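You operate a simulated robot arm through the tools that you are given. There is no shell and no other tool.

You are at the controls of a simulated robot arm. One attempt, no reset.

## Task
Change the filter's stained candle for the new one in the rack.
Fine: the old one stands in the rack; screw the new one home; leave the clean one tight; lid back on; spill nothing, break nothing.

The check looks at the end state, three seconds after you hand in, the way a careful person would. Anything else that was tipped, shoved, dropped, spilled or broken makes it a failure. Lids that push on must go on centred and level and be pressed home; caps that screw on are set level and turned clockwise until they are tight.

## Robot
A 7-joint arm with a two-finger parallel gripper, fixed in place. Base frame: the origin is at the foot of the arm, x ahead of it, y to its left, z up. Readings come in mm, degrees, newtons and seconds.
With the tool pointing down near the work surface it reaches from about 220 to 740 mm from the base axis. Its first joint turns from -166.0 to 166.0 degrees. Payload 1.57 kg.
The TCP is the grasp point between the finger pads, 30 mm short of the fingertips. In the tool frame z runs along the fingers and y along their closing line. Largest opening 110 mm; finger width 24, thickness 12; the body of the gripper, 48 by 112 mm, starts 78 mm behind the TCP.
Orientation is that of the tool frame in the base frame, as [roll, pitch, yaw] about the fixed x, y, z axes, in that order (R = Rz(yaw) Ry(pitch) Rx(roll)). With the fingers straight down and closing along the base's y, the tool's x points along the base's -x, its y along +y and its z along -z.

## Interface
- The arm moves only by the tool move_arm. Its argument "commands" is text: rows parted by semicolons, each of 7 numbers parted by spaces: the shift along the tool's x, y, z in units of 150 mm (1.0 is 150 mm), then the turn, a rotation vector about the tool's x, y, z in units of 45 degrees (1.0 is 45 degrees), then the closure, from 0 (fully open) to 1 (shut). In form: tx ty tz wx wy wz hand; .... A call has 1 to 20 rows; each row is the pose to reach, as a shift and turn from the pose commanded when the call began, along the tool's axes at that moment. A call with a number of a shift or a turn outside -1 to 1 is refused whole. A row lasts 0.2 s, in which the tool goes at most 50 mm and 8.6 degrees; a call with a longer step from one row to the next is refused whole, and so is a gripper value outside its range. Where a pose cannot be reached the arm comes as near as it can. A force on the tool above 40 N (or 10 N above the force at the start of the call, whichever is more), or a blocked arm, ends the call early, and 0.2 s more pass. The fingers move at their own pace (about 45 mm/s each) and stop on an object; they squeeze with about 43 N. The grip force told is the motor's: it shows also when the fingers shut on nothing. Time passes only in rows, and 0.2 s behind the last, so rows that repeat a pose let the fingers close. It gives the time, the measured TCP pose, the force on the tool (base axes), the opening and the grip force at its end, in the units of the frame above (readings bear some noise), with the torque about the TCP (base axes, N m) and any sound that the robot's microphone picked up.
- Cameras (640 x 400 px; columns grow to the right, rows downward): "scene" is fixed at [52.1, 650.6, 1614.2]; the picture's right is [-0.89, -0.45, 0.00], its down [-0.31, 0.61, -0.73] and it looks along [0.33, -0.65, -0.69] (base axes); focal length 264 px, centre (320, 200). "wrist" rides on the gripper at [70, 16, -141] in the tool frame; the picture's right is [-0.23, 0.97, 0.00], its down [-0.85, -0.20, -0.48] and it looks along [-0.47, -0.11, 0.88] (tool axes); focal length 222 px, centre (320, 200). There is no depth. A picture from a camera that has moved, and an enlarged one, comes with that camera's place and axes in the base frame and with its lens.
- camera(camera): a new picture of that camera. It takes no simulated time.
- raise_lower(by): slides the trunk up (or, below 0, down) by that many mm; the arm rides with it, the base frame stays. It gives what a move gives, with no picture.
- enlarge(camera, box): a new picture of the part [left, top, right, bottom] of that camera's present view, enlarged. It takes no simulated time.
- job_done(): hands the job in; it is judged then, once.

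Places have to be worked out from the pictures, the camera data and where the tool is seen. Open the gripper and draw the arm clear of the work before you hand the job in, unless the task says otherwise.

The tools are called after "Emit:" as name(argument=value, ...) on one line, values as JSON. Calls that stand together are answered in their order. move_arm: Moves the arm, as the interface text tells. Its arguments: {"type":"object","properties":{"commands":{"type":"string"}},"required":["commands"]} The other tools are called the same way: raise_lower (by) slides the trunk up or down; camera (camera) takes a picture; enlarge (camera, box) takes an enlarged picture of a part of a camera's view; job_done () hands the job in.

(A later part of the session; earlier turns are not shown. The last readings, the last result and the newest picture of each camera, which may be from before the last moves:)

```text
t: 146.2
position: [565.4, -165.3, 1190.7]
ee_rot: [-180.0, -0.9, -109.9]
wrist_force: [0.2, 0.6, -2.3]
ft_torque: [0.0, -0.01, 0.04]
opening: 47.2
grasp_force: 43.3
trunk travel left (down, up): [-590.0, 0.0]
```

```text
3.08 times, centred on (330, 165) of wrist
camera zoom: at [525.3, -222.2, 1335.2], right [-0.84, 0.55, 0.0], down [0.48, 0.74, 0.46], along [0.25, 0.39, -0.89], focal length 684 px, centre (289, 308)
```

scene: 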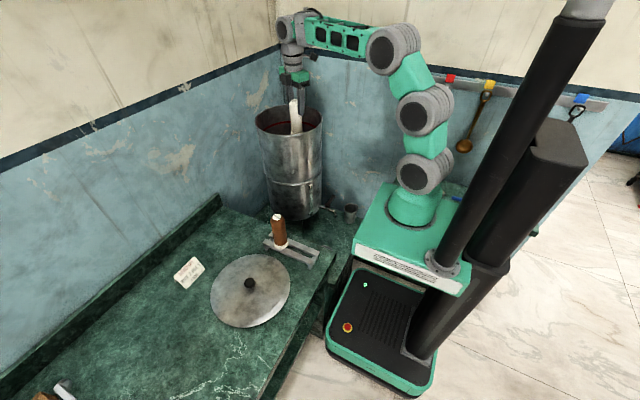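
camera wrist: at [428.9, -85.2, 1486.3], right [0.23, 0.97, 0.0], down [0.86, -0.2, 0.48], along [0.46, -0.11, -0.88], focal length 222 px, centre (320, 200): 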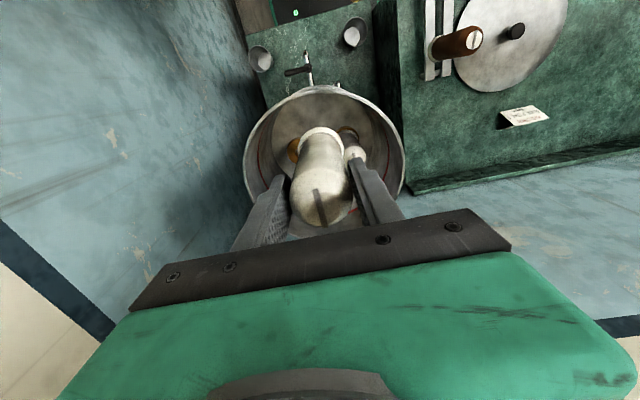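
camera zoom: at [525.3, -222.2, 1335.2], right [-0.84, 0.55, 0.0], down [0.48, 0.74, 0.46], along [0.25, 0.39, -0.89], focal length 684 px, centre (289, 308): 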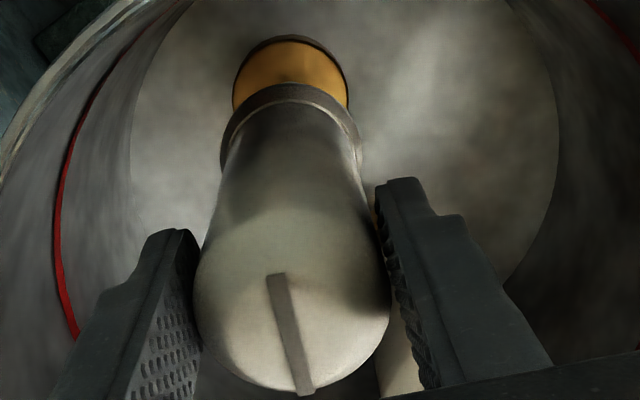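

The scene view shows the candle is now nearly upright. I also notice a dark spot on the brass disc right at the collar's edge, which is probably the hole. Raising another 70 mm should bring the hole fully into the wrist view.

Emit:
move_arm(commands="0 0 -0.04 0 0 0 1; 0 0 -0.1 0 0 0 1; 0 0 -0.18 0 0 0 1; 0 0 -0.26 0 0 0 1; 0 0 -0.34 0 0 0 1; 0 0 -0.42 0 0 0 1; 0 0 -0.46 0 0 0 1; 0 0 -0.47 0 0 0 1; 0 0 -0.47 0 0 0 1")

Emit:
enlarge(camera="wrist", box=[280, 90, 380, 170])

Emit:
enlarge(camera="scene", box=[265, 60, 325, 125])

```text
t: 148.2
position: [566.2, -163.6, 1262.6]
ee_rot: [180.0, -0.9, -109.9]
wrist_force: [0.3, -0.4, -2.7]
ft_torque: [0.0, 0.01, 0.0]
opening: 47.5
grasp_force: 43.2
out of reach, approached as far as the arm can: row 5, 6
trunk travel left (down, up): [-590.0, 0.0]
```

```text
5.00 times, centred on (330, 130) of wrist
camera zoom: at [526.5, -221.0, 1406.2], right [-0.84, 0.55, 0.0], down [0.48, 0.74, 0.46], along [0.25, 0.39, -0.89], focal length 1111 px, centre (270, 550)
```

zoom: 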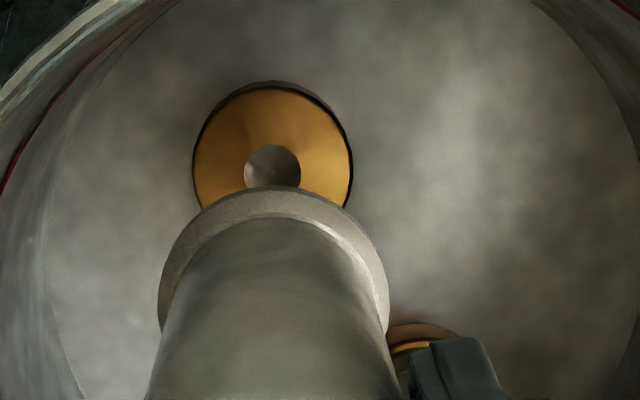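

```text
6.15 times, centred on (295, 92) of scene
camera zoom: at [52.1, 650.6, 1614.2], right [-0.89, -0.45, 0.0], down [-0.31, 0.61, -0.73], along [0.33, -0.65, -0.69], focal length 1624 px, centre (474, 862)
```

zoom: 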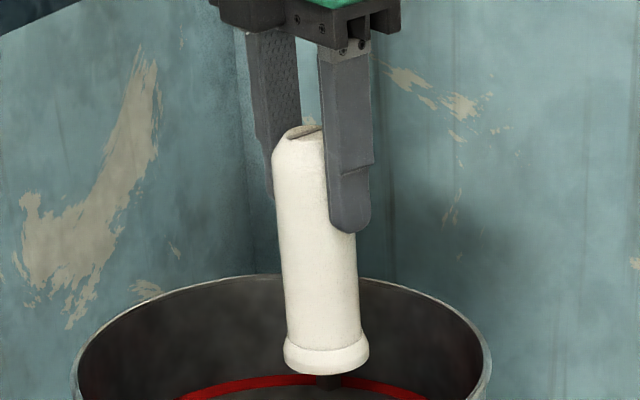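

The hole is clearly visible now, about 21 mm across. I'll zoom in on the stem to measure its diameter and see how tight the fit is.

Emit:
enlarge(camera="scene", box=[280, 108, 308, 126])

Emit:
enlarge(camera="wrist", box=[305, 100, 355, 140])

```text
16.00 times, centred on (294, 117) of scene
camera zoom: at [52.1, 650.6, 1614.2], right [-0.89, -0.45, 0.0], down [-0.31, 0.61, -0.73], along [0.33, -0.65, -0.69], focal length 4221 px, centre (736, 1528)
```

zoom: 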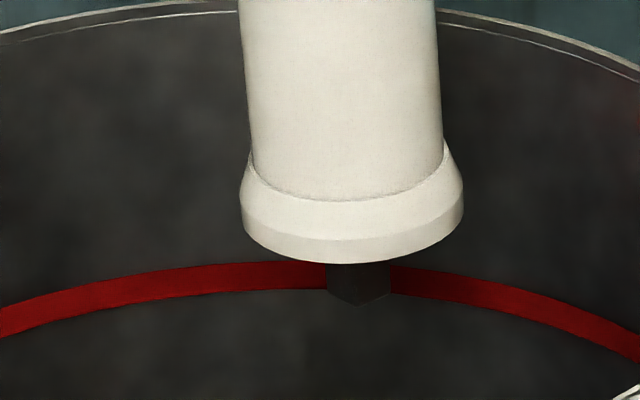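

```text
10.00 times, centred on (330, 120) of wrist
camera zoom: at [526.5, -221.0, 1406.2], right [-0.84, 0.55, 0.0], down [0.48, 0.74, 0.46], along [0.25, 0.39, -0.89], focal length 2221 px, centre (220, 1000)
```

zoom: 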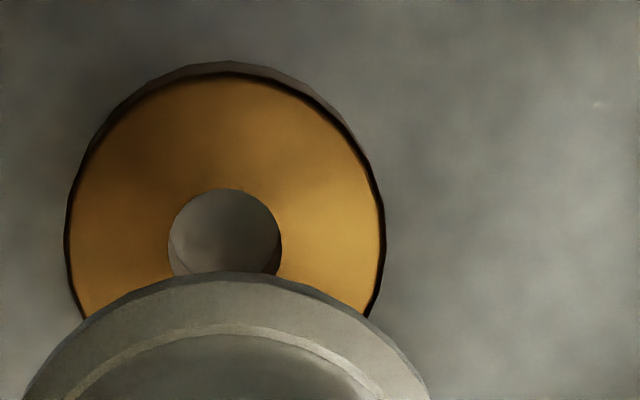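

The stem is about 16 mm in a 21 mm hole, so the tolerance is ±2.5 mm. Sideways the alignment is good, so the error must lie along the tool's x axis. I'll shift 3.2 mm along tool +x and come down again, slowing near entry.

Emit:
move_arm(commands="0.01 0 0.04 0 0 0 1; 0.0213 0 0.1 0 0 0 1; 0.0213 0 0.2 0 0 0 1; 0.0213 0 0.32 0 0 0 1; 0.0213 0 0.44 0 0 0 1; 0.0213 0 0.56 0 0 0 1; 0.0213 0 0.68 0 0 0 1; 0.0213 0 0.78 0 0 0 1; 0.0213 0 0.86 0 0 0 1; 0.0213 0 0.9 0 0 0 1; 0.0213 0 0.91 0 0 0 1; 0.0213 0 0.91 0 0 0 1")

Emit:
enlarge(camera="wrist", box=[280, 90, 380, 170])

```text
t: 150.8
position: [564.0, -168.8, 1124.1]
ee_rot: [179.8, -0.8, -109.9]
wrist_force: [0.0, 0.3, -2.3]
ft_torque: [0.01, -0.01, 0.01]
opening: 47.4
grasp_force: 42.4
trunk travel left (down, up): [-590.0, 0.0]
```

```text
5.00 times, centred on (330, 130) of wrist
camera zoom: at [524.0, -226.0, 1269.0], right [-0.84, 0.55, 0.0], down [0.48, 0.74, 0.46], along [0.26, 0.39, -0.89], focal length 1111 px, centre (270, 550)
```

zoom: 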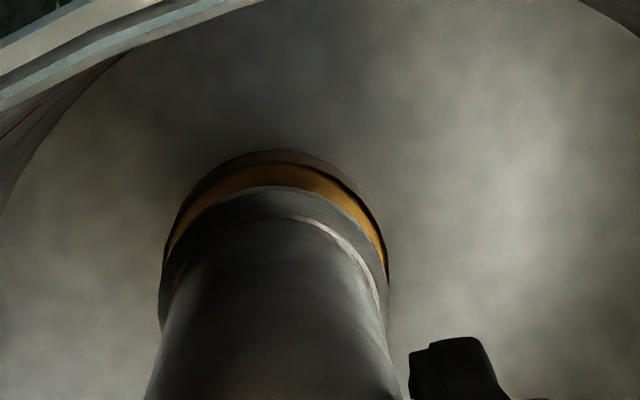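

The collar is now nearly concentric with the brass disc. I'll feel downward again.

Emit:
move_arm(commands="0 0 0.01 0 0 0 1; 0 0 0.02 0 0 0 1; 0 0 0.03 0 0 0 1; 0 0 0.04 0 0 0 1; 0 0 0.05 0 0 0 1; 0 0 0.05 0 0 0 1")

```text
t: 152.2
position: [564.8, -167.7, 1119.1]
ee_rot: [-179.9, -0.9, -109.9]
wrist_force: [-1.9, 1.1, 8.2]
ft_torque: [0.08, 0.16, 0.01]
opening: 47.7
grasp_force: 43.0
trunk travel left (down, up): [-590.0, 0.0]
```

Contact is lighter now and from the opposite side (+x, -y), with a lateral push, so I overshot slightly. I'll hop up 2 mm, shift about (-1.0, +0.8) mm, and lower again.

Emit:
move_arm(commands="0 0 -0.015 0 0 0 1; -0.0027 0.0081 -0.015 0 0 0 1; -0.0027 0.0081 -0.015 0 0 0 1; -0.0027 0.0081 -0.005 0 0 0 1; -0.0027 0.0081 0.005 0 0 0 1; -0.0027 0.0081 0.01 0 0 0 1; -0.0027 0.0081 0.01 0 0 0 1")

```text
t: 153.8
position: [563.5, -167.4, 1118.3]
ee_rot: [-179.8, -0.9, -110.0]
wrist_force: [1.4, 0.2, 17.6]
ft_torque: [-0.04, -0.21, 0.03]
opening: 47.5
grasp_force: 43.2
trunk travel left (down, up): [-590.0, 0.0]
```

The contact centre is now almost under the axis, so I must be very close. I'll hold still and take another reading to average out the noise.

Emit:
move_arm(commands="0 0 0 0 0 0 1; 0 0 0 0 0 0 1")

Emit:
move_arm(commands="0 0 0 0 0 0 1; 0 0 0 0 0 0 1")

Emit:
enlarge(camera="wrist", box=[280, 90, 380, 170])

```text
t: 154.4
position: [562.7, -167.7, 1119.4]
ee_rot: [-179.8, -0.9, -109.9]
wrist_force: [3.7, 0.7, 23.5]
ft_torque: [-0.05, -0.28, 0.04]
opening: 47.7
grasp_force: 42.5
trunk travel left (down, up): [-590.0, 0.0]
```

```text
t: 155.0
position: [562.0, -167.0, 1119.2]
ee_rot: [-179.9, -0.8, -109.9]
wrist_force: [2.0, 0.8, 29.1]
ft_torque: [0.05, -0.16, 0.0]
opening: 47.3
grasp_force: 42.4
trunk travel left (down, up): [-590.0, 0.0]
```

```text
5.00 times, centred on (330, 130) of wrist
camera zoom: at [521.8, -224.7, 1263.1], right [-0.84, 0.55, -0.01], down [0.48, 0.74, 0.47], along [0.26, 0.39, -0.89], focal length 1111 px, centre (270, 550)
```

zoom: 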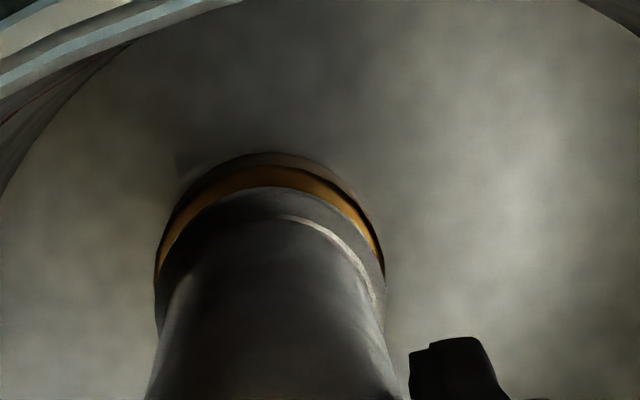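

The contact has moved to the -x, -y side, so relative to the earlier tries I've bracketed the hole. I'll hop to the midpoint, about -1.6 mm along tool x and -0.6 mm along tool y, and lower gently.

Emit:
move_arm(commands="0 0 -0.02 0 0 0 1; -0.0107 -0.004 -0.025 0 0 0 1; -0.0107 -0.004 -0.025 0 0 0 1; -0.0107 -0.004 -0.015 0 0 0 1; -0.0107 -0.004 -0.005 0 0 0 1; -0.0107 -0.004 0 0 0 0 1; -0.0107 -0.004 0 0 0 0 1")

```text
t: 156.6
position: [564.2, -165.5, 1118.5]
ee_rot: [-180.0, -0.9, -110.0]
wrist_force: [-3.0, -1.7, 18.4]
ft_torque: [-0.38, 0.43, 0.01]
opening: 47.4
grasp_force: 43.4
trunk travel left (down, up): [-590.0, 0.0]
```

The contact height stays the same wherever I try, so I need a cleaner measurement. I'll raise to z ≈ 1250, level the tool, and take views at two opposite yaw angles; comparing them cancels camera bias and shows the candle's true offset in the grip.

Emit:
move_arm(commands="0 0 -0.03 0 0 0 1; 0 0 -0.1 0 -0.01 0 1; 0 0 -0.2 0 -0.02 0 1; 0 0 -0.32 0 -0.02 0 1; 0 0 -0.44 0 -0.02 0 1; 0 0 -0.56 0 -0.02 0 1; 0 0 -0.68 0 -0.02 0 1; 0 0 -0.78 0 -0.02 0 1; 0 0 -0.86 0 -0.02 0 1; 0 0 -0.9 0 -0.02 0 1; 0 0 -0.9 0 -0.02 0 1; 0 0 -0.9 0 -0.02 0 1")

Emit:
move_arm(commands="0 0 0 0 0 0.16 1; 0 0 0 0 0 0.33 1; 0 0 0 0 0 0.5 1; 0 0 0 0 0 0.67 1; 0 0 0 0 0 0.84 1; 0 0 0 0 0 1 1; 0 0 0 0 0 1 1; 0 0 0 0 0 1 1")

Emit:
enlarge(camera="wrist", box=[270, 80, 390, 180])

Emit:
enlarge(camera="scene", box=[265, 70, 325, 130])

```text
t: 159.2
position: [565.4, -164.4, 1250.6]
ee_rot: [179.8, -0.1, -109.9]
wrist_force: [0.1, 0.4, -1.5]
ft_torque: [-0.01, -0.01, -0.02]
opening: 47.1
grasp_force: 43.2
trunk travel left (down, up): [-590.0, 0.0]
```

```text
t: 161.0
position: [566.3, -164.0, 1253.1]
ee_rot: [179.9, 0.0, -155.1]
wrist_force: [-0.2, 0.3, -1.3]
ft_torque: [-0.01, 0.04, -0.03]
opening: 47.2
grasp_force: 42.4
trunk travel left (down, up): [-590.0, 0.0]
```

```text
4.00 times, centred on (330, 130) of wrist
camera zoom: at [494.0, -179.1, 1394.7], right [-0.21, 0.98, 0.0], down [0.86, 0.18, 0.48], along [0.47, 0.1, -0.88], focal length 888 px, centre (280, 480)
```

zoom: 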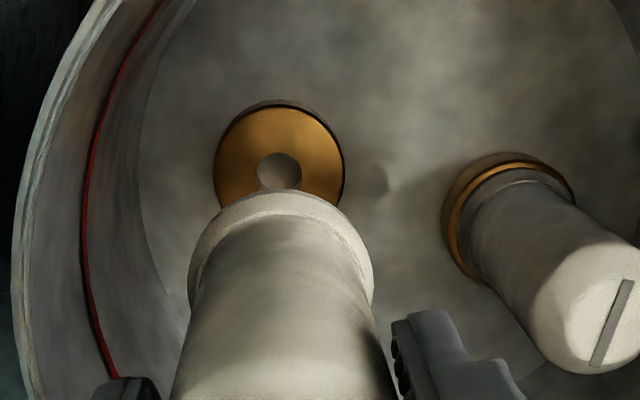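

```text
6.67 times, centred on (295, 100) of scene
camera zoom: at [52.1, 650.6, 1614.2], right [-0.89, -0.45, 0.0], down [-0.31, 0.61, -0.73], along [0.33, -0.65, -0.69], focal length 1759 px, centre (487, 867)
```

zoom: 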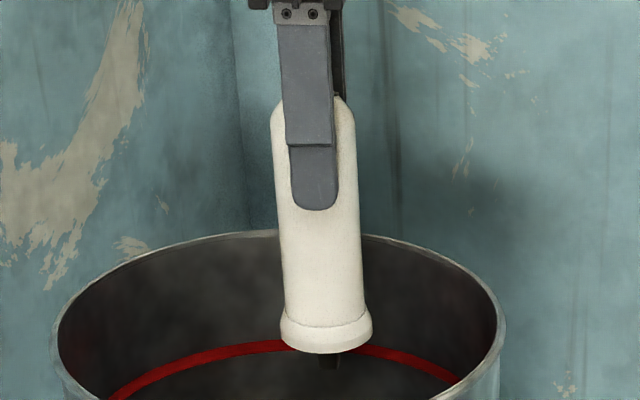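

Now it's clear: the candle is upright in the grip (±0.3°) and the hole lies only about 1 mm from the stem axis. My earlier tool tilt was what pushed the stem off. I'll correct by (-0.7, -0.45) mm with the tool level and go down at this yaw.

Emit:
move_arm(commands="0.0055 -0.0008 0.03 0 0 0 1; 0.0055 -0.0008 0.1 0 0 0 1; 0.0055 -0.0008 0.2 0 0 0 1; 0.0055 -0.0008 0.32 0 0 0 1; 0.0055 -0.0008 0.44 0 0 0 1; 0.0055 -0.0008 0.56 0 0 0 1; 0.0055 -0.0008 0.66 0 0 0 1; 0.0055 -0.0008 0.74 0 0 0 1; 0.0055 -0.0008 0.8 0 0 0 1; 0.0055 -0.0008 0.84 0 0 0 1; 0.0055 -0.0008 0.85 0 0 0 1; 0.0055 -0.0008 0.85 0 0 0 1")

Emit:
enlarge(camera="wrist", box=[280, 90, 380, 170])

```text
t: 163.6
position: [565.7, -165.1, 1123.1]
ee_rot: [180.0, -0.1, -154.9]
wrist_force: [-0.9, -0.5, -2.5]
ft_torque: [-0.02, -0.01, 0.0]
opening: 47.6
grasp_force: 43.2
trunk travel left (down, up): [-590.0, 0.0]
```

```text
5.00 times, centred on (330, 130) of wrist
camera zoom: at [492.8, -179.3, 1266.4], right [-0.21, 0.98, 0.0], down [0.86, 0.18, 0.48], along [0.47, 0.1, -0.88], focal length 1111 px, centre (270, 550)
```

zoom: 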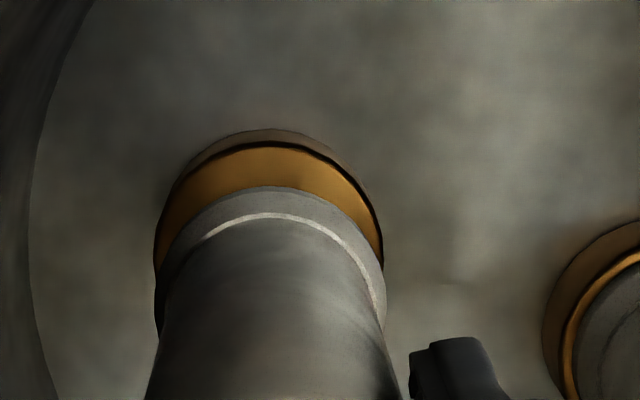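

Emit:
move_arm(commands="0 0 0.01 0 0 0 1; 0 0 0.02 0 0 0 1; 0 0 0.03 0 0 0 1; 0 0 0.04 0 0 0 1; 0 0 0.045 0 0 0 1; 0 0 0.045 0 0 0 1")

```text
t: 165.0
position: [564.9, -165.0, 1117.7]
ee_rot: [-179.9, 0.1, -154.8]
wrist_force: [-0.9, -1.0, 8.5]
ft_torque: [-0.06, 0.01, 0.0]
opening: 47.6
grasp_force: 42.9
trunk travel left (down, up): [-590.0, 0.0]
```

Emit:
move_arm(commands="0 0 0.004 0 0 0 1; 0 0 0.007 0 0 0 1; 0 0 0.007 0 0 0 1; 0 0 0.007 0 0 0 1")

```text
t: 166.0
position: [564.2, -163.7, 1118.7]
ee_rot: [-179.8, 0.2, -154.8]
wrist_force: [1.1, 0.5, 24.2]
ft_torque: [0.11, -0.48, -0.02]
opening: 47.5
grasp_force: 43.1
trunk travel left (down, up): [-590.0, 0.0]
```

The contact keeps flipping from one side of the stem to the other with roughly 1 mm shifts, so the fit is snug and I'm within about a millimetre. I'll search in small hops: up 2 mm, 0.7 mm along tool +x, and down again.

Emit:
move_arm(commands="0 0 -0.02 0 0 0 1; 0.0047 0.0013 -0.025 0 0 0 1; 0.0047 0.0013 -0.025 0 0 0 1; 0.0047 0.0013 -0.015 0 0 0 1; 0.0047 0.0013 -0.008 0 0 0 1; 0.0047 0.0013 -0.003 0 0 0 1; 0.0047 0.0013 -0.003 0 0 0 1")

```text
t: 167.6
position: [563.1, -165.4, 1115.8]
ee_rot: [180.0, -0.3, -154.9]
wrist_force: [-6.0, -0.1, -2.6]
ft_torque: [-0.01, 0.76, -0.04]
opening: 47.4
grasp_force: 42.7
trunk travel left (down, up): [-590.0, 0.0]
```

The vertical load vanished at z 1115.8 and only a side force near the stem's depth remains, so the stem has entered the hole, pressing lightly on its +x wall. I'll ease 0.6 mm toward -x and descend.

Emit:
move_arm(commands="0.002 0.001 0 0 0 0 1; 0.004 0.0015 0 0 0 0 1; 0.004 0.0015 0.008 0 0 0 1; 0.004 0.0015 0.016 0 0 0 1; 0.004 0.0015 0.024 0 0 0 1; 0.004 0.0015 0.024 0 0 0 1")

```text
t: 169.0
position: [564.8, -165.2, 1114.0]
ee_rot: [-180.0, 0.0, -154.9]
wrist_force: [-2.3, -1.6, -0.9]
ft_torque: [-0.18, 0.45, -0.06]
opening: 47.4
grasp_force: 43.7
trunk travel left (down, up): [-590.0, 0.0]
```

The stem is going in with low forces. I'll follow the light side push and continue down.

Emit:
move_arm(commands="0.002 0 0 0 0 0 1; 0.002 0 0.008 0 0 0 1; 0.002 0 0.016 0 0 0 1; 0.002 0 0.024 0 0 0 1; 0.002 0 0.024 0 0 0 1")

```text
t: 170.2
position: [563.0, -165.5, 1108.4]
ee_rot: [180.0, -0.1, -154.9]
wrist_force: [0.3, -0.6, -1.9]
ft_torque: [-0.01, 0.01, -0.02]
opening: 47.3
grasp_force: 43.5
trunk travel left (down, up): [-590.0, 0.0]
```

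All forces are near zero at z 1108, so the stem is sliding freely in the hole. I'll continue to thread height.

Emit:
move_arm(commands="0 0 0.008 0 0 0 1; 0 0 0.016 0 0 0 1; 0 0 0.024 0 0 0 1; 0 0 0.03 0 0 0 1; 0 0 0.03 0 0 0 1")

```text
t: 171.4
position: [563.3, -166.9, 1106.0]
ee_rot: [179.9, -0.1, -154.9]
wrist_force: [-0.4, 0.6, -2.5]
ft_torque: [-0.03, 0.07, 0.01]
opening: 47.7
grasp_force: 43.3
trunk travel left (down, up): [-590.0, 0.0]
```

Emit:
move_arm(commands="0 0 0.007 0 0 0 1; 0 0 0.014 0 0 0 1; 0 0 0.02 0 0 0 1; 0 0 0.02 0 0 0 1")

```text
t: 172.4
position: [563.4, -165.9, 1102.9]
ee_rot: [-180.0, -0.1, -154.9]
wrist_force: [-1.8, 1.4, -0.5]
ft_torque: [-0.02, 0.19, 0.03]
opening: 47.7
grasp_force: 42.6
trunk travel left (down, up): [-590.0, 0.0]
```

Emit:
move_arm(commands="0 0 0.005 0 0 0 1; 0 0 0.01 0 0 0 1; 0 0 0.01 0 0 0 1")

Emit:
enlarge(camera="wrist", box=[220, 80, 440, 230])

```text
t: 173.2
position: [562.4, -166.0, 1099.9]
ee_rot: [-180.0, 0.0, -154.9]
wrist_force: [1.1, 0.0, -1.9]
ft_torque: [-0.03, 0.02, -0.02]
opening: 47.4
grasp_force: 43.3
trunk travel left (down, up): [-590.0, 0.0]
```

```text
2.67 times, centred on (330, 155) of wrist
camera zoom: at [491.2, -179.8, 1243.6], right [-0.21, 0.98, 0.0], down [0.86, 0.18, 0.48], along [0.47, 0.1, -0.88], focal length 592 px, centre (293, 320)
```

zoom: 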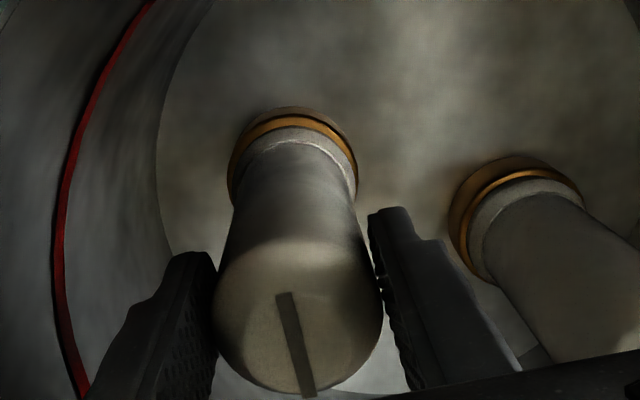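

It's nearly seated with no load yet. I'll go on in 1 mm steps until the thread or collar is felt.

Emit:
move_arm(commands="0 0 0.005 0 0 0 1; 0 0 0.01 0 0 0 1; 0 0 0.01 0 0 0 1")

```text
t: 174.0
position: [564.6, -165.7, 1099.9]
ee_rot: [-180.0, -0.1, -154.9]
wrist_force: [-1.1, 0.0, -1.4]
ft_torque: [-0.03, 0.01, -0.02]
opening: 47.5
grasp_force: 42.7
trunk travel left (down, up): [-590.0, 0.0]
```

Emit:
move_arm(commands="0 0 0.005 0 0 0 1; 0 0 0.01 0 0 0 1; 0 0 0.01 0 0 0 1")

```text
t: 174.8
position: [563.2, -165.5, 1098.2]
ee_rot: [180.0, -0.2, -155.0]
wrist_force: [1.1, 0.2, -2.1]
ft_torque: [0.01, 0.0, 0.0]
opening: 47.4
grasp_force: 43.1
trunk travel left (down, up): [-590.0, 0.0]
```

Emit:
move_arm(commands="0 0 0.005 0 0 0 1; 0 0 0.01 0 0 0 1; 0 0 0.01 0 0 0 1")

Emit:
enlarge(camera="scene", box=[250, 80, 340, 145])

Emit:
enlarge(camera="wrist", box=[290, 100, 450, 200])

```text
t: 175.6
position: [562.9, -166.0, 1096.4]
ee_rot: [-179.9, 0.1, -154.9]
wrist_force: [1.3, -0.9, 6.8]
ft_torque: [0.11, 0.0, 0.0]
opening: 47.2
grasp_force: 43.3
trunk travel left (down, up): [-590.0, 0.0]
```

```text
6.15 times, centred on (295, 112) of scene
camera zoom: at [52.1, 650.6, 1614.2], right [-0.89, -0.45, 0.0], down [-0.31, 0.61, -0.73], along [0.33, -0.65, -0.69], focal length 1624 px, centre (474, 738)
```

zoom: 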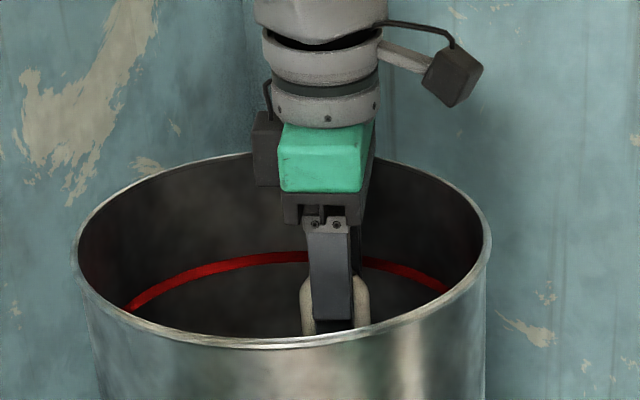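

```text
4.00 times, centred on (370, 150) of wrist
camera zoom: at [490.6, -180.3, 1239.9], right [-0.21, 0.98, 0.0], down [0.86, 0.18, 0.48], along [0.47, 0.1, -0.88], focal length 888 px, centre (120, 400)
```

zoom: 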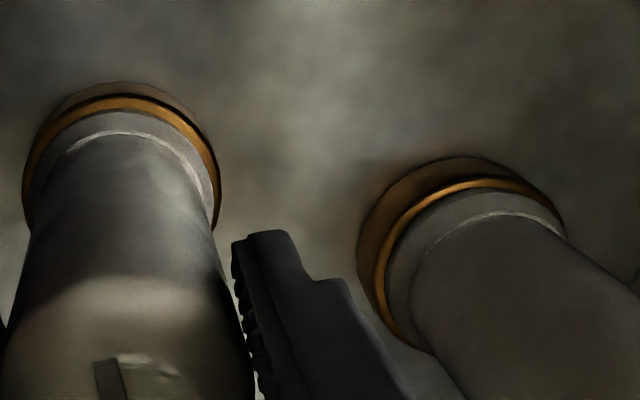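

There's light contact (9 N) at z 1096.4, which is the thread start. I'll begin turning clockwise gently with a slight downward bias and watch the forces.

Emit:
move_arm(commands="0 0 0 0 0 0.1 1; 0 0 0.001 0 0 0.2 1; 0 0 0.001 0 0 0.3 1; 0 0 0.001 0 0 0.4 1; 0 0 0.002 0 0 0.5 1; 0 0 0.002 0 0 0.5 1")

Emit:
enlarge(camera="wrist", box=[220, 80, 440, 230])

```text
t: 177.0
position: [562.6, -166.0, 1097.1]
ee_rot: [-179.9, 0.1, -177.4]
wrist_force: [-1.9, 1.3, 14.0]
ft_torque: [0.11, 0.11, 0.02]
opening: 47.4
grasp_force: 42.5
trunk travel left (down, up): [-590.0, 0.0]
```

```text
2.67 times, centred on (330, 155) of wrist
camera zoom: at [489.7, -151.5, 1239.9], right [0.18, 0.98, 0.0], down [0.86, -0.16, 0.48], along [0.47, -0.09, -0.88], focal length 592 px, centre (293, 320)
```

zoom: 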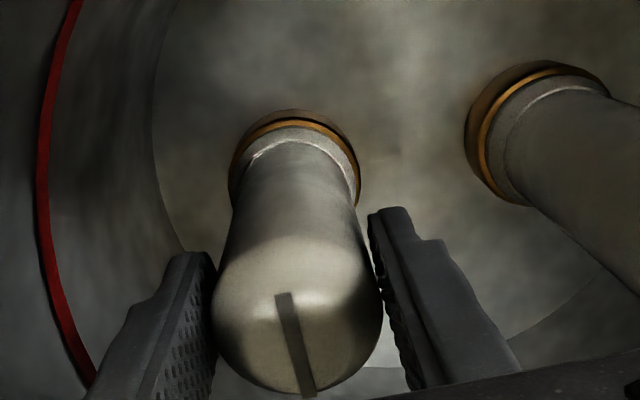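

Emit:
move_arm(commands="0 0 0 0 0 0.16 1; 0 0 0 0 0 0.33 1; 0 0 0 0 0 0.5 1; 0 0 0 0 0 0.67 1; 0 0 0 0 0 0.84 1; 0 0 0 0 0 1 1; 0 0 0 0 0 1 1")

Emit:
enlarge(camera="wrist", box=[220, 80, 440, 230])

```text
t: 178.6
position: [563.0, -164.5, 1097.4]
ee_rot: [-179.9, 0.0, 137.5]
wrist_force: [6.0, 14.9, 13.4]
ft_torque: [0.76, -0.06, 0.05]
opening: 47.1
grasp_force: 43.0
trunk travel left (down, up): [-590.0, 0.0]
```

```text
2.67 times, centred on (330, 155) of wrist
camera zoom: at [520.6, -103.7, 1239.8], right [0.82, 0.57, 0.0], down [0.5, -0.72, 0.48], along [0.27, -0.4, -0.88], focal length 592 px, centre (293, 320)
```

zoom: 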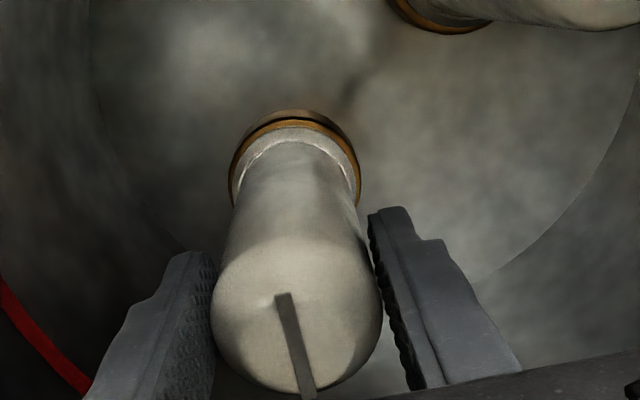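

The side load (about 16 N) is building as it did with the old candle: a small eccentricity between the tool and hole axes. I'll relieve it by 1 mm in that direction and keep turning clockwise.

Emit:
move_arm(commands="0.0024 0.0062 0 0 0 0 1; 0.0024 0.0062 0 0 0 0.16 1; 0.0024 0.0062 0 0 0 0.33 1; 0.0024 0.0062 0 0 0 0.5 1; 0.0024 0.0062 0 0 0 0.67 1; 0.0024 0.0062 0 0 0 0.84 1; 0.0024 0.0062 0 0 0 1 1; 0.0024 0.0062 0 0 0 1 1")

Emit:
enlarge(camera="wrist", box=[220, 80, 440, 230])

```text
t: 180.4
position: [564.8, -162.0, 1097.1]
ee_rot: [180.0, 0.1, 92.6]
wrist_force: [14.1, 13.5, 16.2]
ft_torque: [0.58, -0.51, 0.03]
opening: 47.5
grasp_force: 43.3
trunk travel left (down, up): [-590.0, 0.0]
```

```text
2.67 times, centred on (330, 155) of wrist
camera zoom: at [575.9, -91.6, 1239.6], right [0.98, -0.18, 0.0], down [-0.16, -0.86, 0.48], along [-0.09, -0.47, -0.88], focal length 592 px, centre (293, 320)
```

zoom: 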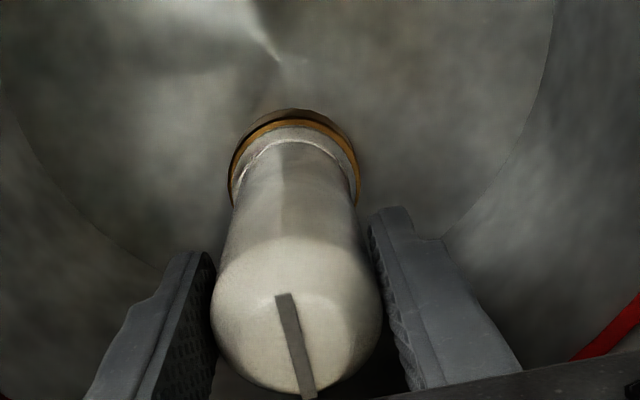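

The lateral force direction shows the stem is about 4 mm off the tool axis, so the candle is gripped off-centre. Since the stem is now captive in the hole, I'll relieve the load, release the candle so it settles on its own, and re-grip it properly centred.

Emit:
move_arm(commands="0.003 0.0033 0 0 0 0 1; 0.0057 0.0066 0 0 0 0 1; 0.0057 0.0066 0 0 0 0 1")

```text
t: 181.2
position: [565.2, -162.6, 1097.5]
ee_rot: [-179.9, 0.2, 92.4]
wrist_force: [11.2, 7.4, 16.7]
ft_torque: [-0.24, -0.38, 0.05]
opening: 47.5
grasp_force: 42.8
trunk travel left (down, up): [-590.0, 0.0]
```

Emit:
move_arm(commands="0.003 0.004 -0.003 0 0 0 1; 0.0044 0.0075 -0.005 0 0 0 1; 0.0044 0.0075 -0.005 0 0 0 1")

```text
t: 182.0
position: [566.2, -162.7, 1097.8]
ee_rot: [-179.7, 0.0, 92.5]
wrist_force: [3.1, -4.4, 10.2]
ft_torque: [-1.21, -0.18, 0.01]
opening: 47.7
grasp_force: 43.2
trunk travel left (down, up): [-590.0, 0.0]
```

Lateral force is low now, but a moment remains, so the candle is held slightly tilted against the seat. I'll open the fingers to let it settle upright.

Emit:
move_arm(commands="0 0 0 0 0 0 0.58; 0 0 0 0 0 0 0.55; 0 0 0 0 0 0 0.5; 0 0 0 0 0 0 0.42; 0 0 0 0 0 0 0.36; 0 0 0 0 0 0 0.36")

Emit:
camera(camera="wrist")

Emit:
enlarge(camera="wrist", box=[200, 80, 460, 260])

Emit:
enlarge(camera="scene", box=[250, 80, 340, 145])

```text
t: 183.4
position: [565.1, -162.3, 1096.9]
ee_rot: [-179.9, 0.0, 92.6]
wrist_force: [1.0, 0.0, -0.6]
ft_torque: [-0.04, 0.0, -0.04]
opening: 70.5
grasp_force: 0.2
trunk travel left (down, up): [-590.0, 0.0]
```

```text
taken
camera wrist: at [577.2, -91.2, 1240.1], right [0.98, -0.18, 0.0], down [-0.16, -0.86, 0.48], along [-0.09, -0.47, -0.88], focal length 222 px, centre (320, 200)
```

wrist: 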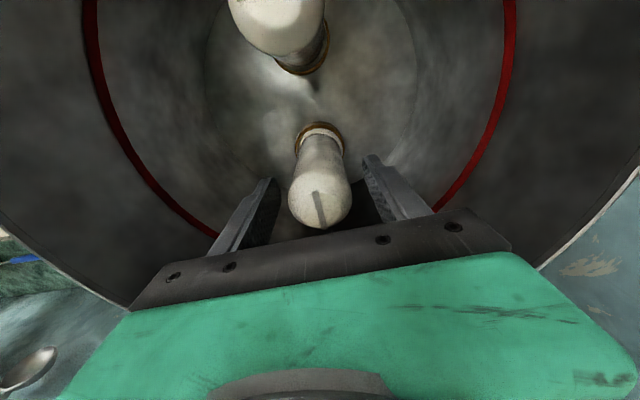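

```text
2.22 times, centred on (330, 170) of wrist
camera zoom: at [577.2, -91.2, 1240.1], right [0.98, -0.18, 0.0], down [-0.16, -0.86, 0.48], along [-0.09, -0.47, -0.88], focal length 494 px, centre (298, 267)
```

zoom: 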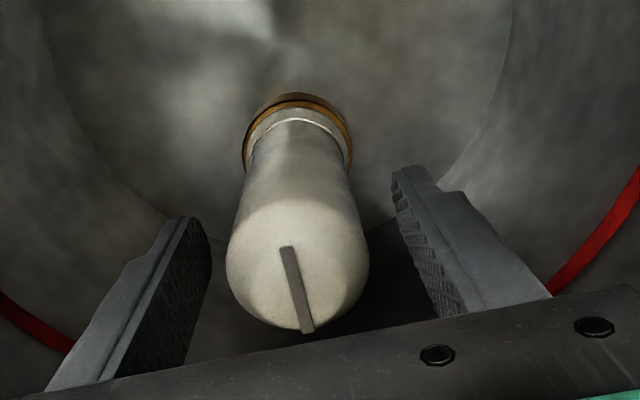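

```text
6.15 times, centred on (295, 112) of scene
camera zoom: at [52.1, 650.6, 1614.2], right [-0.89, -0.45, 0.0], down [-0.31, 0.61, -0.73], along [0.33, -0.65, -0.69], focal length 1624 px, centre (474, 738)
```

zoom: 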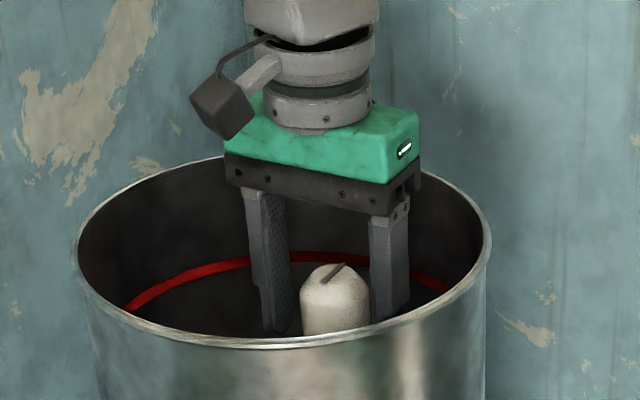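

The candle stands upright and seated in the hole, at the same place in view as the old one did. It was gripped about 3 mm off-centre along tool x. I'll centre the open gripper on it, raise slightly, and wind back counter-clockwise with the fingers open for a fresh full stroke.

Emit:
move_arm(commands="-0.007 0 -0.005 0 0 0 0.36; -0.014 0 -0.01 0 0 0 0.36; -0.0213 0 -0.012 0 0 0 0.36; -0.0213 0 -0.012 0 0 -0.15 0.36; -0.0213 0 -0.012 0 0 -0.32 0.36; -0.0213 0 -0.012 0 0 -0.49 0.36; -0.0213 0 -0.012 0 0 -0.66 0.36; -0.0213 0 -0.012 0 0 -0.83 0.36; -0.0213 0 -0.012 0 0 -1 0.36; -0.0213 0 -0.012 0 0 -1 0.36")

Emit:
enlarge(camera="wrist", box=[200, 80, 460, 260])

```text
t: 185.6
position: [566.4, -165.0, 1098.7]
ee_rot: [-179.9, -0.2, 137.7]
wrist_force: [-0.5, -0.7, 0.5]
ft_torque: [0.02, 0.0, 0.01]
opening: 70.3
grasp_force: 0.0
trunk travel left (down, up): [-590.0, 0.0]
```

```text
2.22 times, centred on (330, 170) of wrist
camera zoom: at [523.0, -106.5, 1241.4], right [0.82, 0.57, 0.0], down [0.5, -0.72, 0.48], along [0.27, -0.39, -0.88], focal length 494 px, centre (298, 267)
```

zoom: 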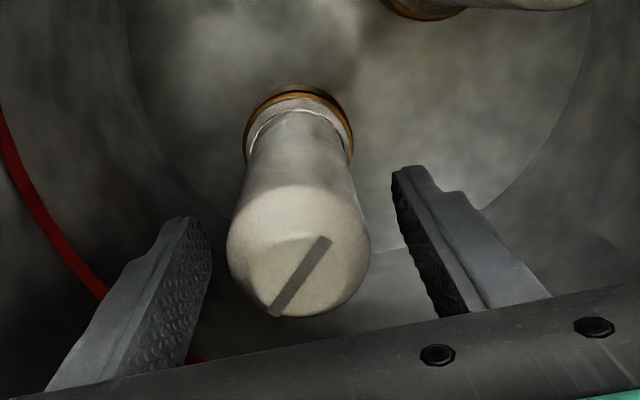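

The gripper turns freely around the standing candle and is well centred. I'll continue winding back.

Emit:
move_arm(commands="0 0 0 0 0 -0.16 0.36; 0 0 0 0 0 -0.33 0.36; 0 0 0 0 0 -0.5 0.36; 0 0 0 0 0 -0.67 0.36; 0 0 0 0 0 -0.84 0.36; 0 0 0 0 0 -1 0.36; 0 0 0 0 0 -1 0.36")

Emit:
move_arm(commands="0 0 0 0 0 -0.16 0.36; 0 0 0 0 0 -0.33 0.36; 0 0 0 0 0 -0.5 0.36; 0 0 0 0 0 -0.67 0.36; 0 0 0 0 0 -0.84 0.36; 0 0 0 0 0 -1 0.36; 0 0 0 0 0 -1 0.36")

Emit:
move_arm(commands="0 0 0 0 0 -0.16 0.36; 0 0 0 0 0 -0.33 0.36; 0 0 0 0 0 -0.5 0.36; 0 0 0 0 0 -0.55 0.36; 0 0 0 0 0 -0.55 0.36")

Emit:
enlarge(camera="wrist", box=[200, 80, 460, 260])

Emit:
enlarge(camera="scene", box=[250, 80, 340, 145])

```text
t: 187.2
position: [565.0, -165.8, 1098.4]
ee_rot: [179.9, -0.1, -177.2]
wrist_force: [-0.1, -0.7, 0.8]
ft_torque: [0.0, 0.0, 0.0]
opening: 70.5
grasp_force: 0.1
trunk travel left (down, up): [-590.0, 0.0]
```

```text
t: 188.8
position: [565.6, -165.2, 1098.0]
ee_rot: [179.9, 0.0, -132.2]
wrist_force: [-0.6, -0.4, 0.2]
ft_torque: [0.0, 0.01, 0.02]
opening: 70.4
grasp_force: 0.0
trunk travel left (down, up): [-590.0, 0.0]
```

```text
t: 190.0
position: [565.3, -165.3, 1098.7]
ee_rot: [179.9, 0.0, -107.6]
wrist_force: [0.1, 1.3, 0.8]
ft_torque: [0.01, 0.0, 0.03]
opening: 70.3
grasp_force: 0.1
trunk travel left (down, up): [-590.0, 0.0]
```

```text
2.22 times, centred on (330, 170) of wrist
camera zoom: at [527.1, -226.7, 1241.7], right [-0.86, 0.51, 0.0], down [0.45, 0.75, 0.48], along [0.24, 0.41, -0.88], focal length 494 px, centre (298, 267)
```

zoom: 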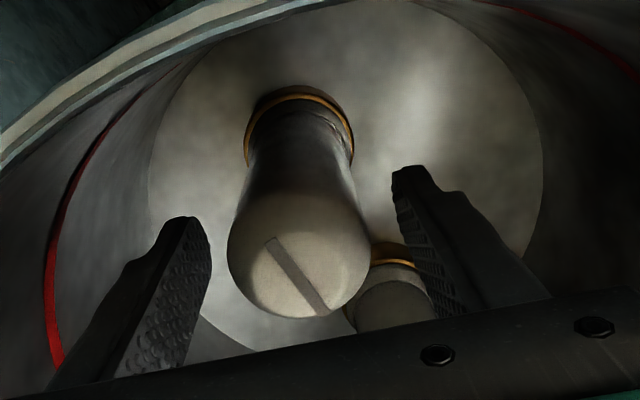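

```text
6.15 times, centred on (295, 112) of scene
camera zoom: at [52.1, 650.6, 1614.2], right [-0.89, -0.45, 0.0], down [-0.31, 0.61, -0.73], along [0.33, -0.65, -0.69], focal length 1624 px, centre (474, 738)
```

zoom: 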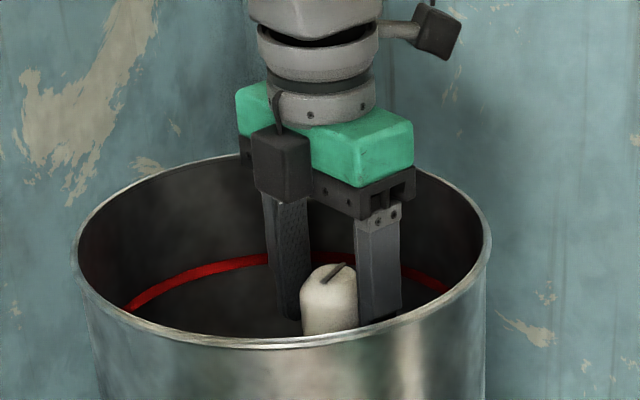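

I'm centred at yaw -108. I'll close on the candle again.

Emit:
move_arm(commands="0 0 0 0 0 0 0.45; 0 0 0 0 0 0 0.52; 0 0 0 0 0 0 0.6; 0 0 0 0 0 0 0.8; 0 0 0 0 0 0 1; 0 0 0 0 0 0 1")

Emit:
enlarge(camera="wrist", box=[200, 80, 460, 260])

```text
t: 191.4
position: [565.2, -165.6, 1098.1]
ee_rot: [179.9, 0.1, -107.7]
wrist_force: [-1.8, 0.7, -0.2]
ft_torque: [0.05, 0.12, -0.01]
opening: 46.9
grasp_force: 42.6
trunk travel left (down, up): [-590.0, 0.0]
```

```text
2.22 times, centred on (330, 170) of wrist
camera zoom: at [526.7, -226.5, 1241.7], right [-0.86, 0.51, 0.0], down [0.45, 0.75, 0.48], along [0.24, 0.41, -0.88], focal length 494 px, centre (298, 267)
```

zoom: 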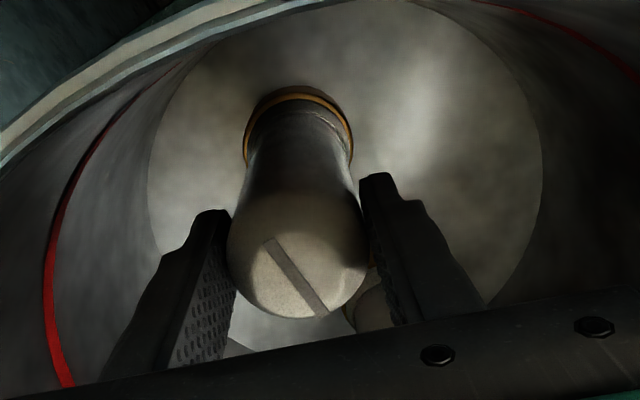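

Gripped again with almost no side load. Now I'll turn clockwise 45° with a slight downward follow.

Emit:
move_arm(commands="0 0 0.001 0 0 0.16 1; 0 0 0.002 0 0 0.33 1; 0 0 0.003 0 0 0.5 1; 0 0 0.004 0 0 0.67 1; 0 0 0.004 0 0 0.84 1; 0 0 0.004 0 0 1 1; 0 0 0.004 0 0 1 1")

Emit:
enlarge(camera="wrist", box=[200, 80, 460, 260])

```text
t: 193.0
position: [565.3, -165.5, 1098.1]
ee_rot: [-180.0, 0.0, -152.8]
wrist_force: [-5.0, 2.6, 8.3]
ft_torque: [0.08, 0.37, 0.04]
opening: 46.5
grasp_force: 42.5
trunk travel left (down, up): [-590.0, 0.0]
```

```text
2.22 times, centred on (330, 170) of wrist
camera zoom: at [493.6, -182.4, 1241.6], right [-0.24, 0.97, 0.0], down [0.85, 0.21, 0.48], along [0.46, 0.12, -0.88], focal length 494 px, centre (298, 267)
```

zoom: 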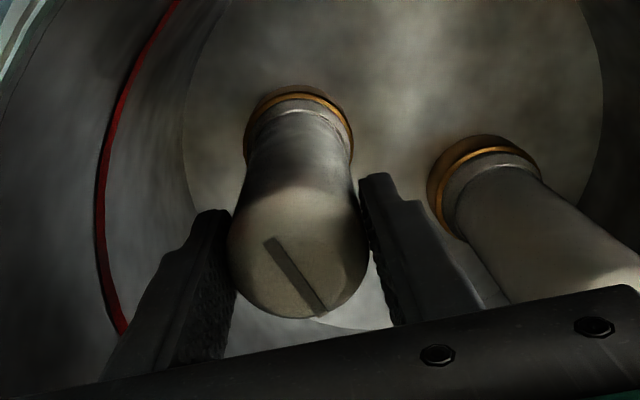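

Emit:
move_arm(commands="0 0 0 0 0 0.16 1; 0 0 0 0 0 0.33 1; 0 0 0 0 0 0.5 1; 0 0 0 0 0 0.67 1; 0 0 0 0 0 0.84 1; 0 0 0 0 0 1 1; 0 0 0 0 0 1 1")

Emit:
enlarge(camera="wrist", box=[200, 80, 460, 260])

```text
t: 194.6
position: [565.5, -166.5, 1097.8]
ee_rot: [-180.0, 0.0, 162.3]
wrist_force: [1.2, 0.8, 9.2]
ft_torque: [0.06, -0.19, 0.5]
opening: 47.3
grasp_force: 42.9
trunk travel left (down, up): [-590.0, 0.0]
```

```text
2.22 times, centred on (330, 170) of wrist
camera zoom: at [502.2, -128.5, 1240.9], right [0.51, 0.86, 0.0], down [0.75, -0.45, 0.48], along [0.41, -0.25, -0.88], focal length 494 px, centre (298, 267)
```

zoom: 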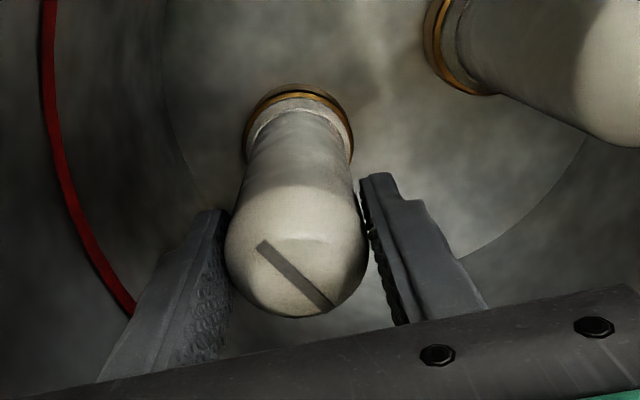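

A resisting torque of 0.5 N·m has appeared and the candle lags the gripper slightly, so the thread is biting and tightening. I'll turn a little further to see whether it still moves.

Emit:
move_arm(commands="0 0 0 0 0 0.1 1; 0 0 0 0 0 0.2 1; 0 0 0 0 0 0.3 1; 0 0 0 0 0 0.4 1; 0 0 0 0 0 0.5 1; 0 0 0 0 0 0.5 1")

Emit:
enlarge(camera="wrist", box=[200, 80, 460, 260])

```text
t: 196.0
position: [565.7, -165.9, 1096.6]
ee_rot: [180.0, -0.1, 139.7]
wrist_force: [-0.4, -1.3, 0.2]
ft_torque: [0.02, 0.08, 0.82]
opening: 46.9
grasp_force: 42.1
trunk travel left (down, up): [-590.0, 0.0]
```

```text
2.22 times, centred on (330, 170) of wrist
camera zoom: at [521.2, -108.2, 1240.7], right [0.8, 0.6, 0.0], down [0.52, -0.71, 0.48], along [0.28, -0.38, -0.88], focal length 494 px, centre (298, 267)
```

zoom: 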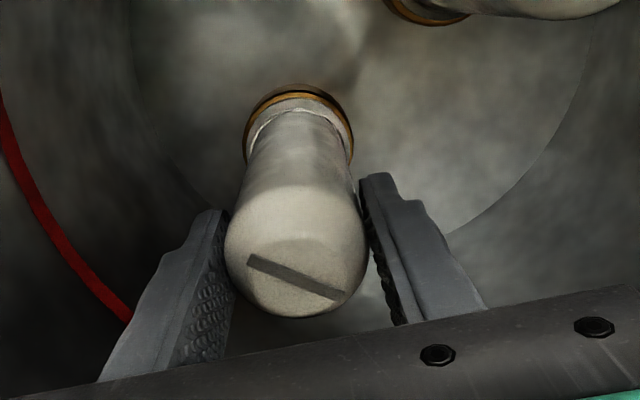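

Now it barely turns: 18° of slip in a 22° turn at 0.82 N·m, after roughly 196° of total clockwise travel, matching the old candle's thread. I'll do one more short turn to confirm it is tight, and check seating from the scene camera.

Emit:
move_arm(commands="0 0 0 0 0 0.15 1; 0 0 0 0 0 0.3 1; 0 0 0 0 0 0.45 1; 0 0 0 0 0 0.6 1; 0 0 0 0 0 0.7 1; 0 0 0 0 0 0.7 1")

Emit:
enlarge(camera="wrist", box=[200, 80, 460, 260])

Emit:
enlarge(camera="scene", box=[250, 80, 340, 145])

```text
t: 197.4
position: [565.0, -166.8, 1098.0]
ee_rot: [-179.9, 0.0, 108.3]
wrist_force: [-1.7, -1.1, 1.9]
ft_torque: [0.01, 0.05, 0.75]
opening: 47.4
grasp_force: 43.4
trunk travel left (down, up): [-590.0, 0.0]
```

```text
2.22 times, centred on (330, 170) of wrist
camera zoom: at [557.0, -94.5, 1240.9], right [1.0, 0.09, 0.0], down [0.08, -0.87, 0.48], along [0.04, -0.48, -0.88], focal length 494 px, centre (298, 267)
```

zoom: 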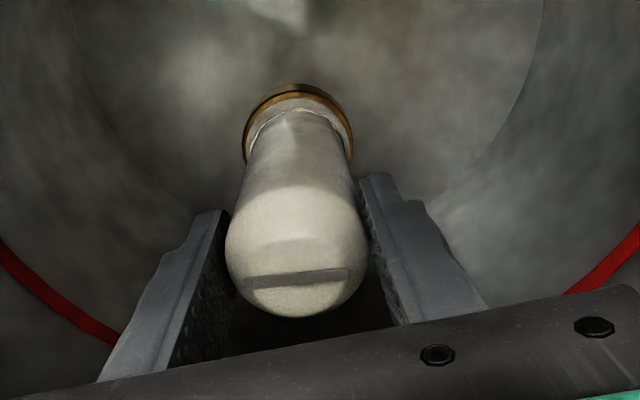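

```text
6.15 times, centred on (295, 112) of scene
camera zoom: at [52.1, 650.6, 1614.2], right [-0.89, -0.45, 0.0], down [-0.31, 0.61, -0.73], along [0.33, -0.65, -0.69], focal length 1624 px, centre (474, 738)
```

zoom: 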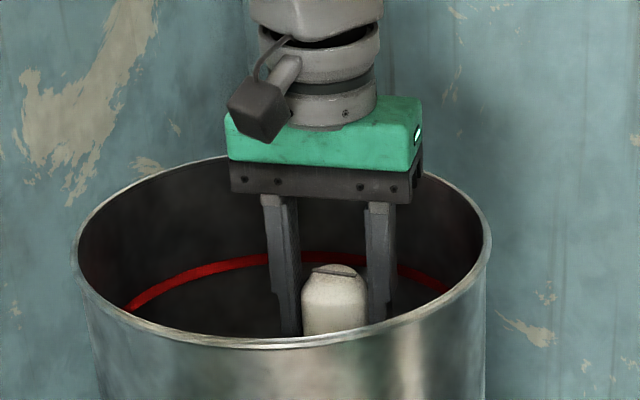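

It moved only about 5° more while the pads slipped at ~0.8 N·m. One more 45° turn will confirm it is fully home.

Emit:
move_arm(commands="0 0 0 0 0 0.16 1; 0 0 0 0 0 0.33 1; 0 0 0 0 0 0.5 1; 0 0 0 0 0 0.67 1; 0 0 0 0 0 0.84 1; 0 0 0 0 0 1 1; 0 0 0 0 0 1 1")

Emit:
enlarge(camera="wrist", box=[200, 80, 460, 260])

Emit:
enlarge(camera="scene", box=[275, 100, 325, 140])

```text
t: 199.0
position: [565.2, -164.8, 1098.2]
ee_rot: [-180.0, -0.1, 63.2]
wrist_force: [-4.4, 1.2, 1.0]
ft_torque: [0.04, 0.24, 0.18]
opening: 47.0
grasp_force: 43.2
trunk travel left (down, up): [-590.0, 0.0]
```

```text
2.22 times, centred on (330, 170) of wrist
camera zoom: at [609.0, -110.5, 1241.0], right [0.77, -0.64, 0.0], down [-0.56, -0.67, 0.48], along [-0.31, -0.37, -0.88], focal length 494 px, centre (298, 267)
```

zoom: 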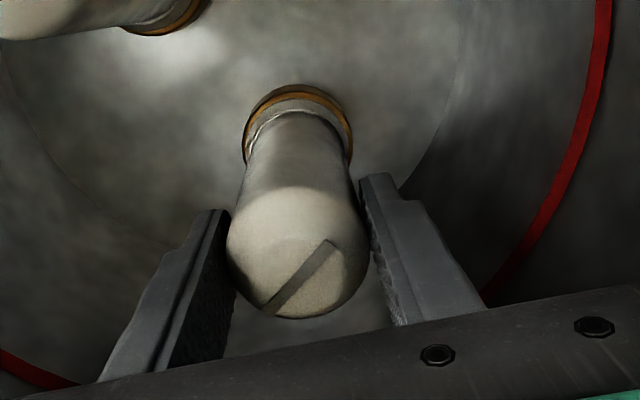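

```text
10.00 times, centred on (300, 120) of scene
camera zoom: at [52.1, 650.6, 1614.2], right [-0.89, -0.45, 0.0], down [-0.31, 0.61, -0.73], along [0.33, -0.65, -0.69], focal length 2638 px, centre (520, 1000)
```

zoom: 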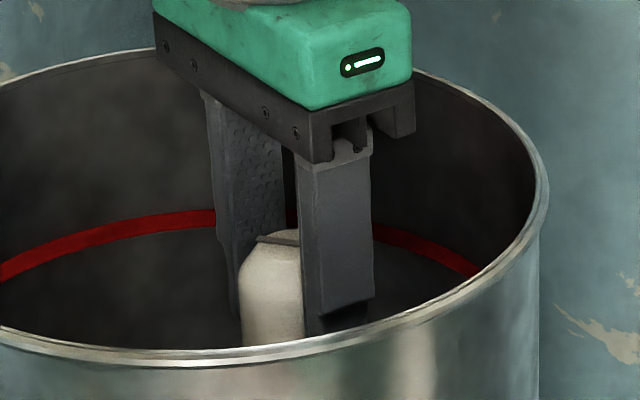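

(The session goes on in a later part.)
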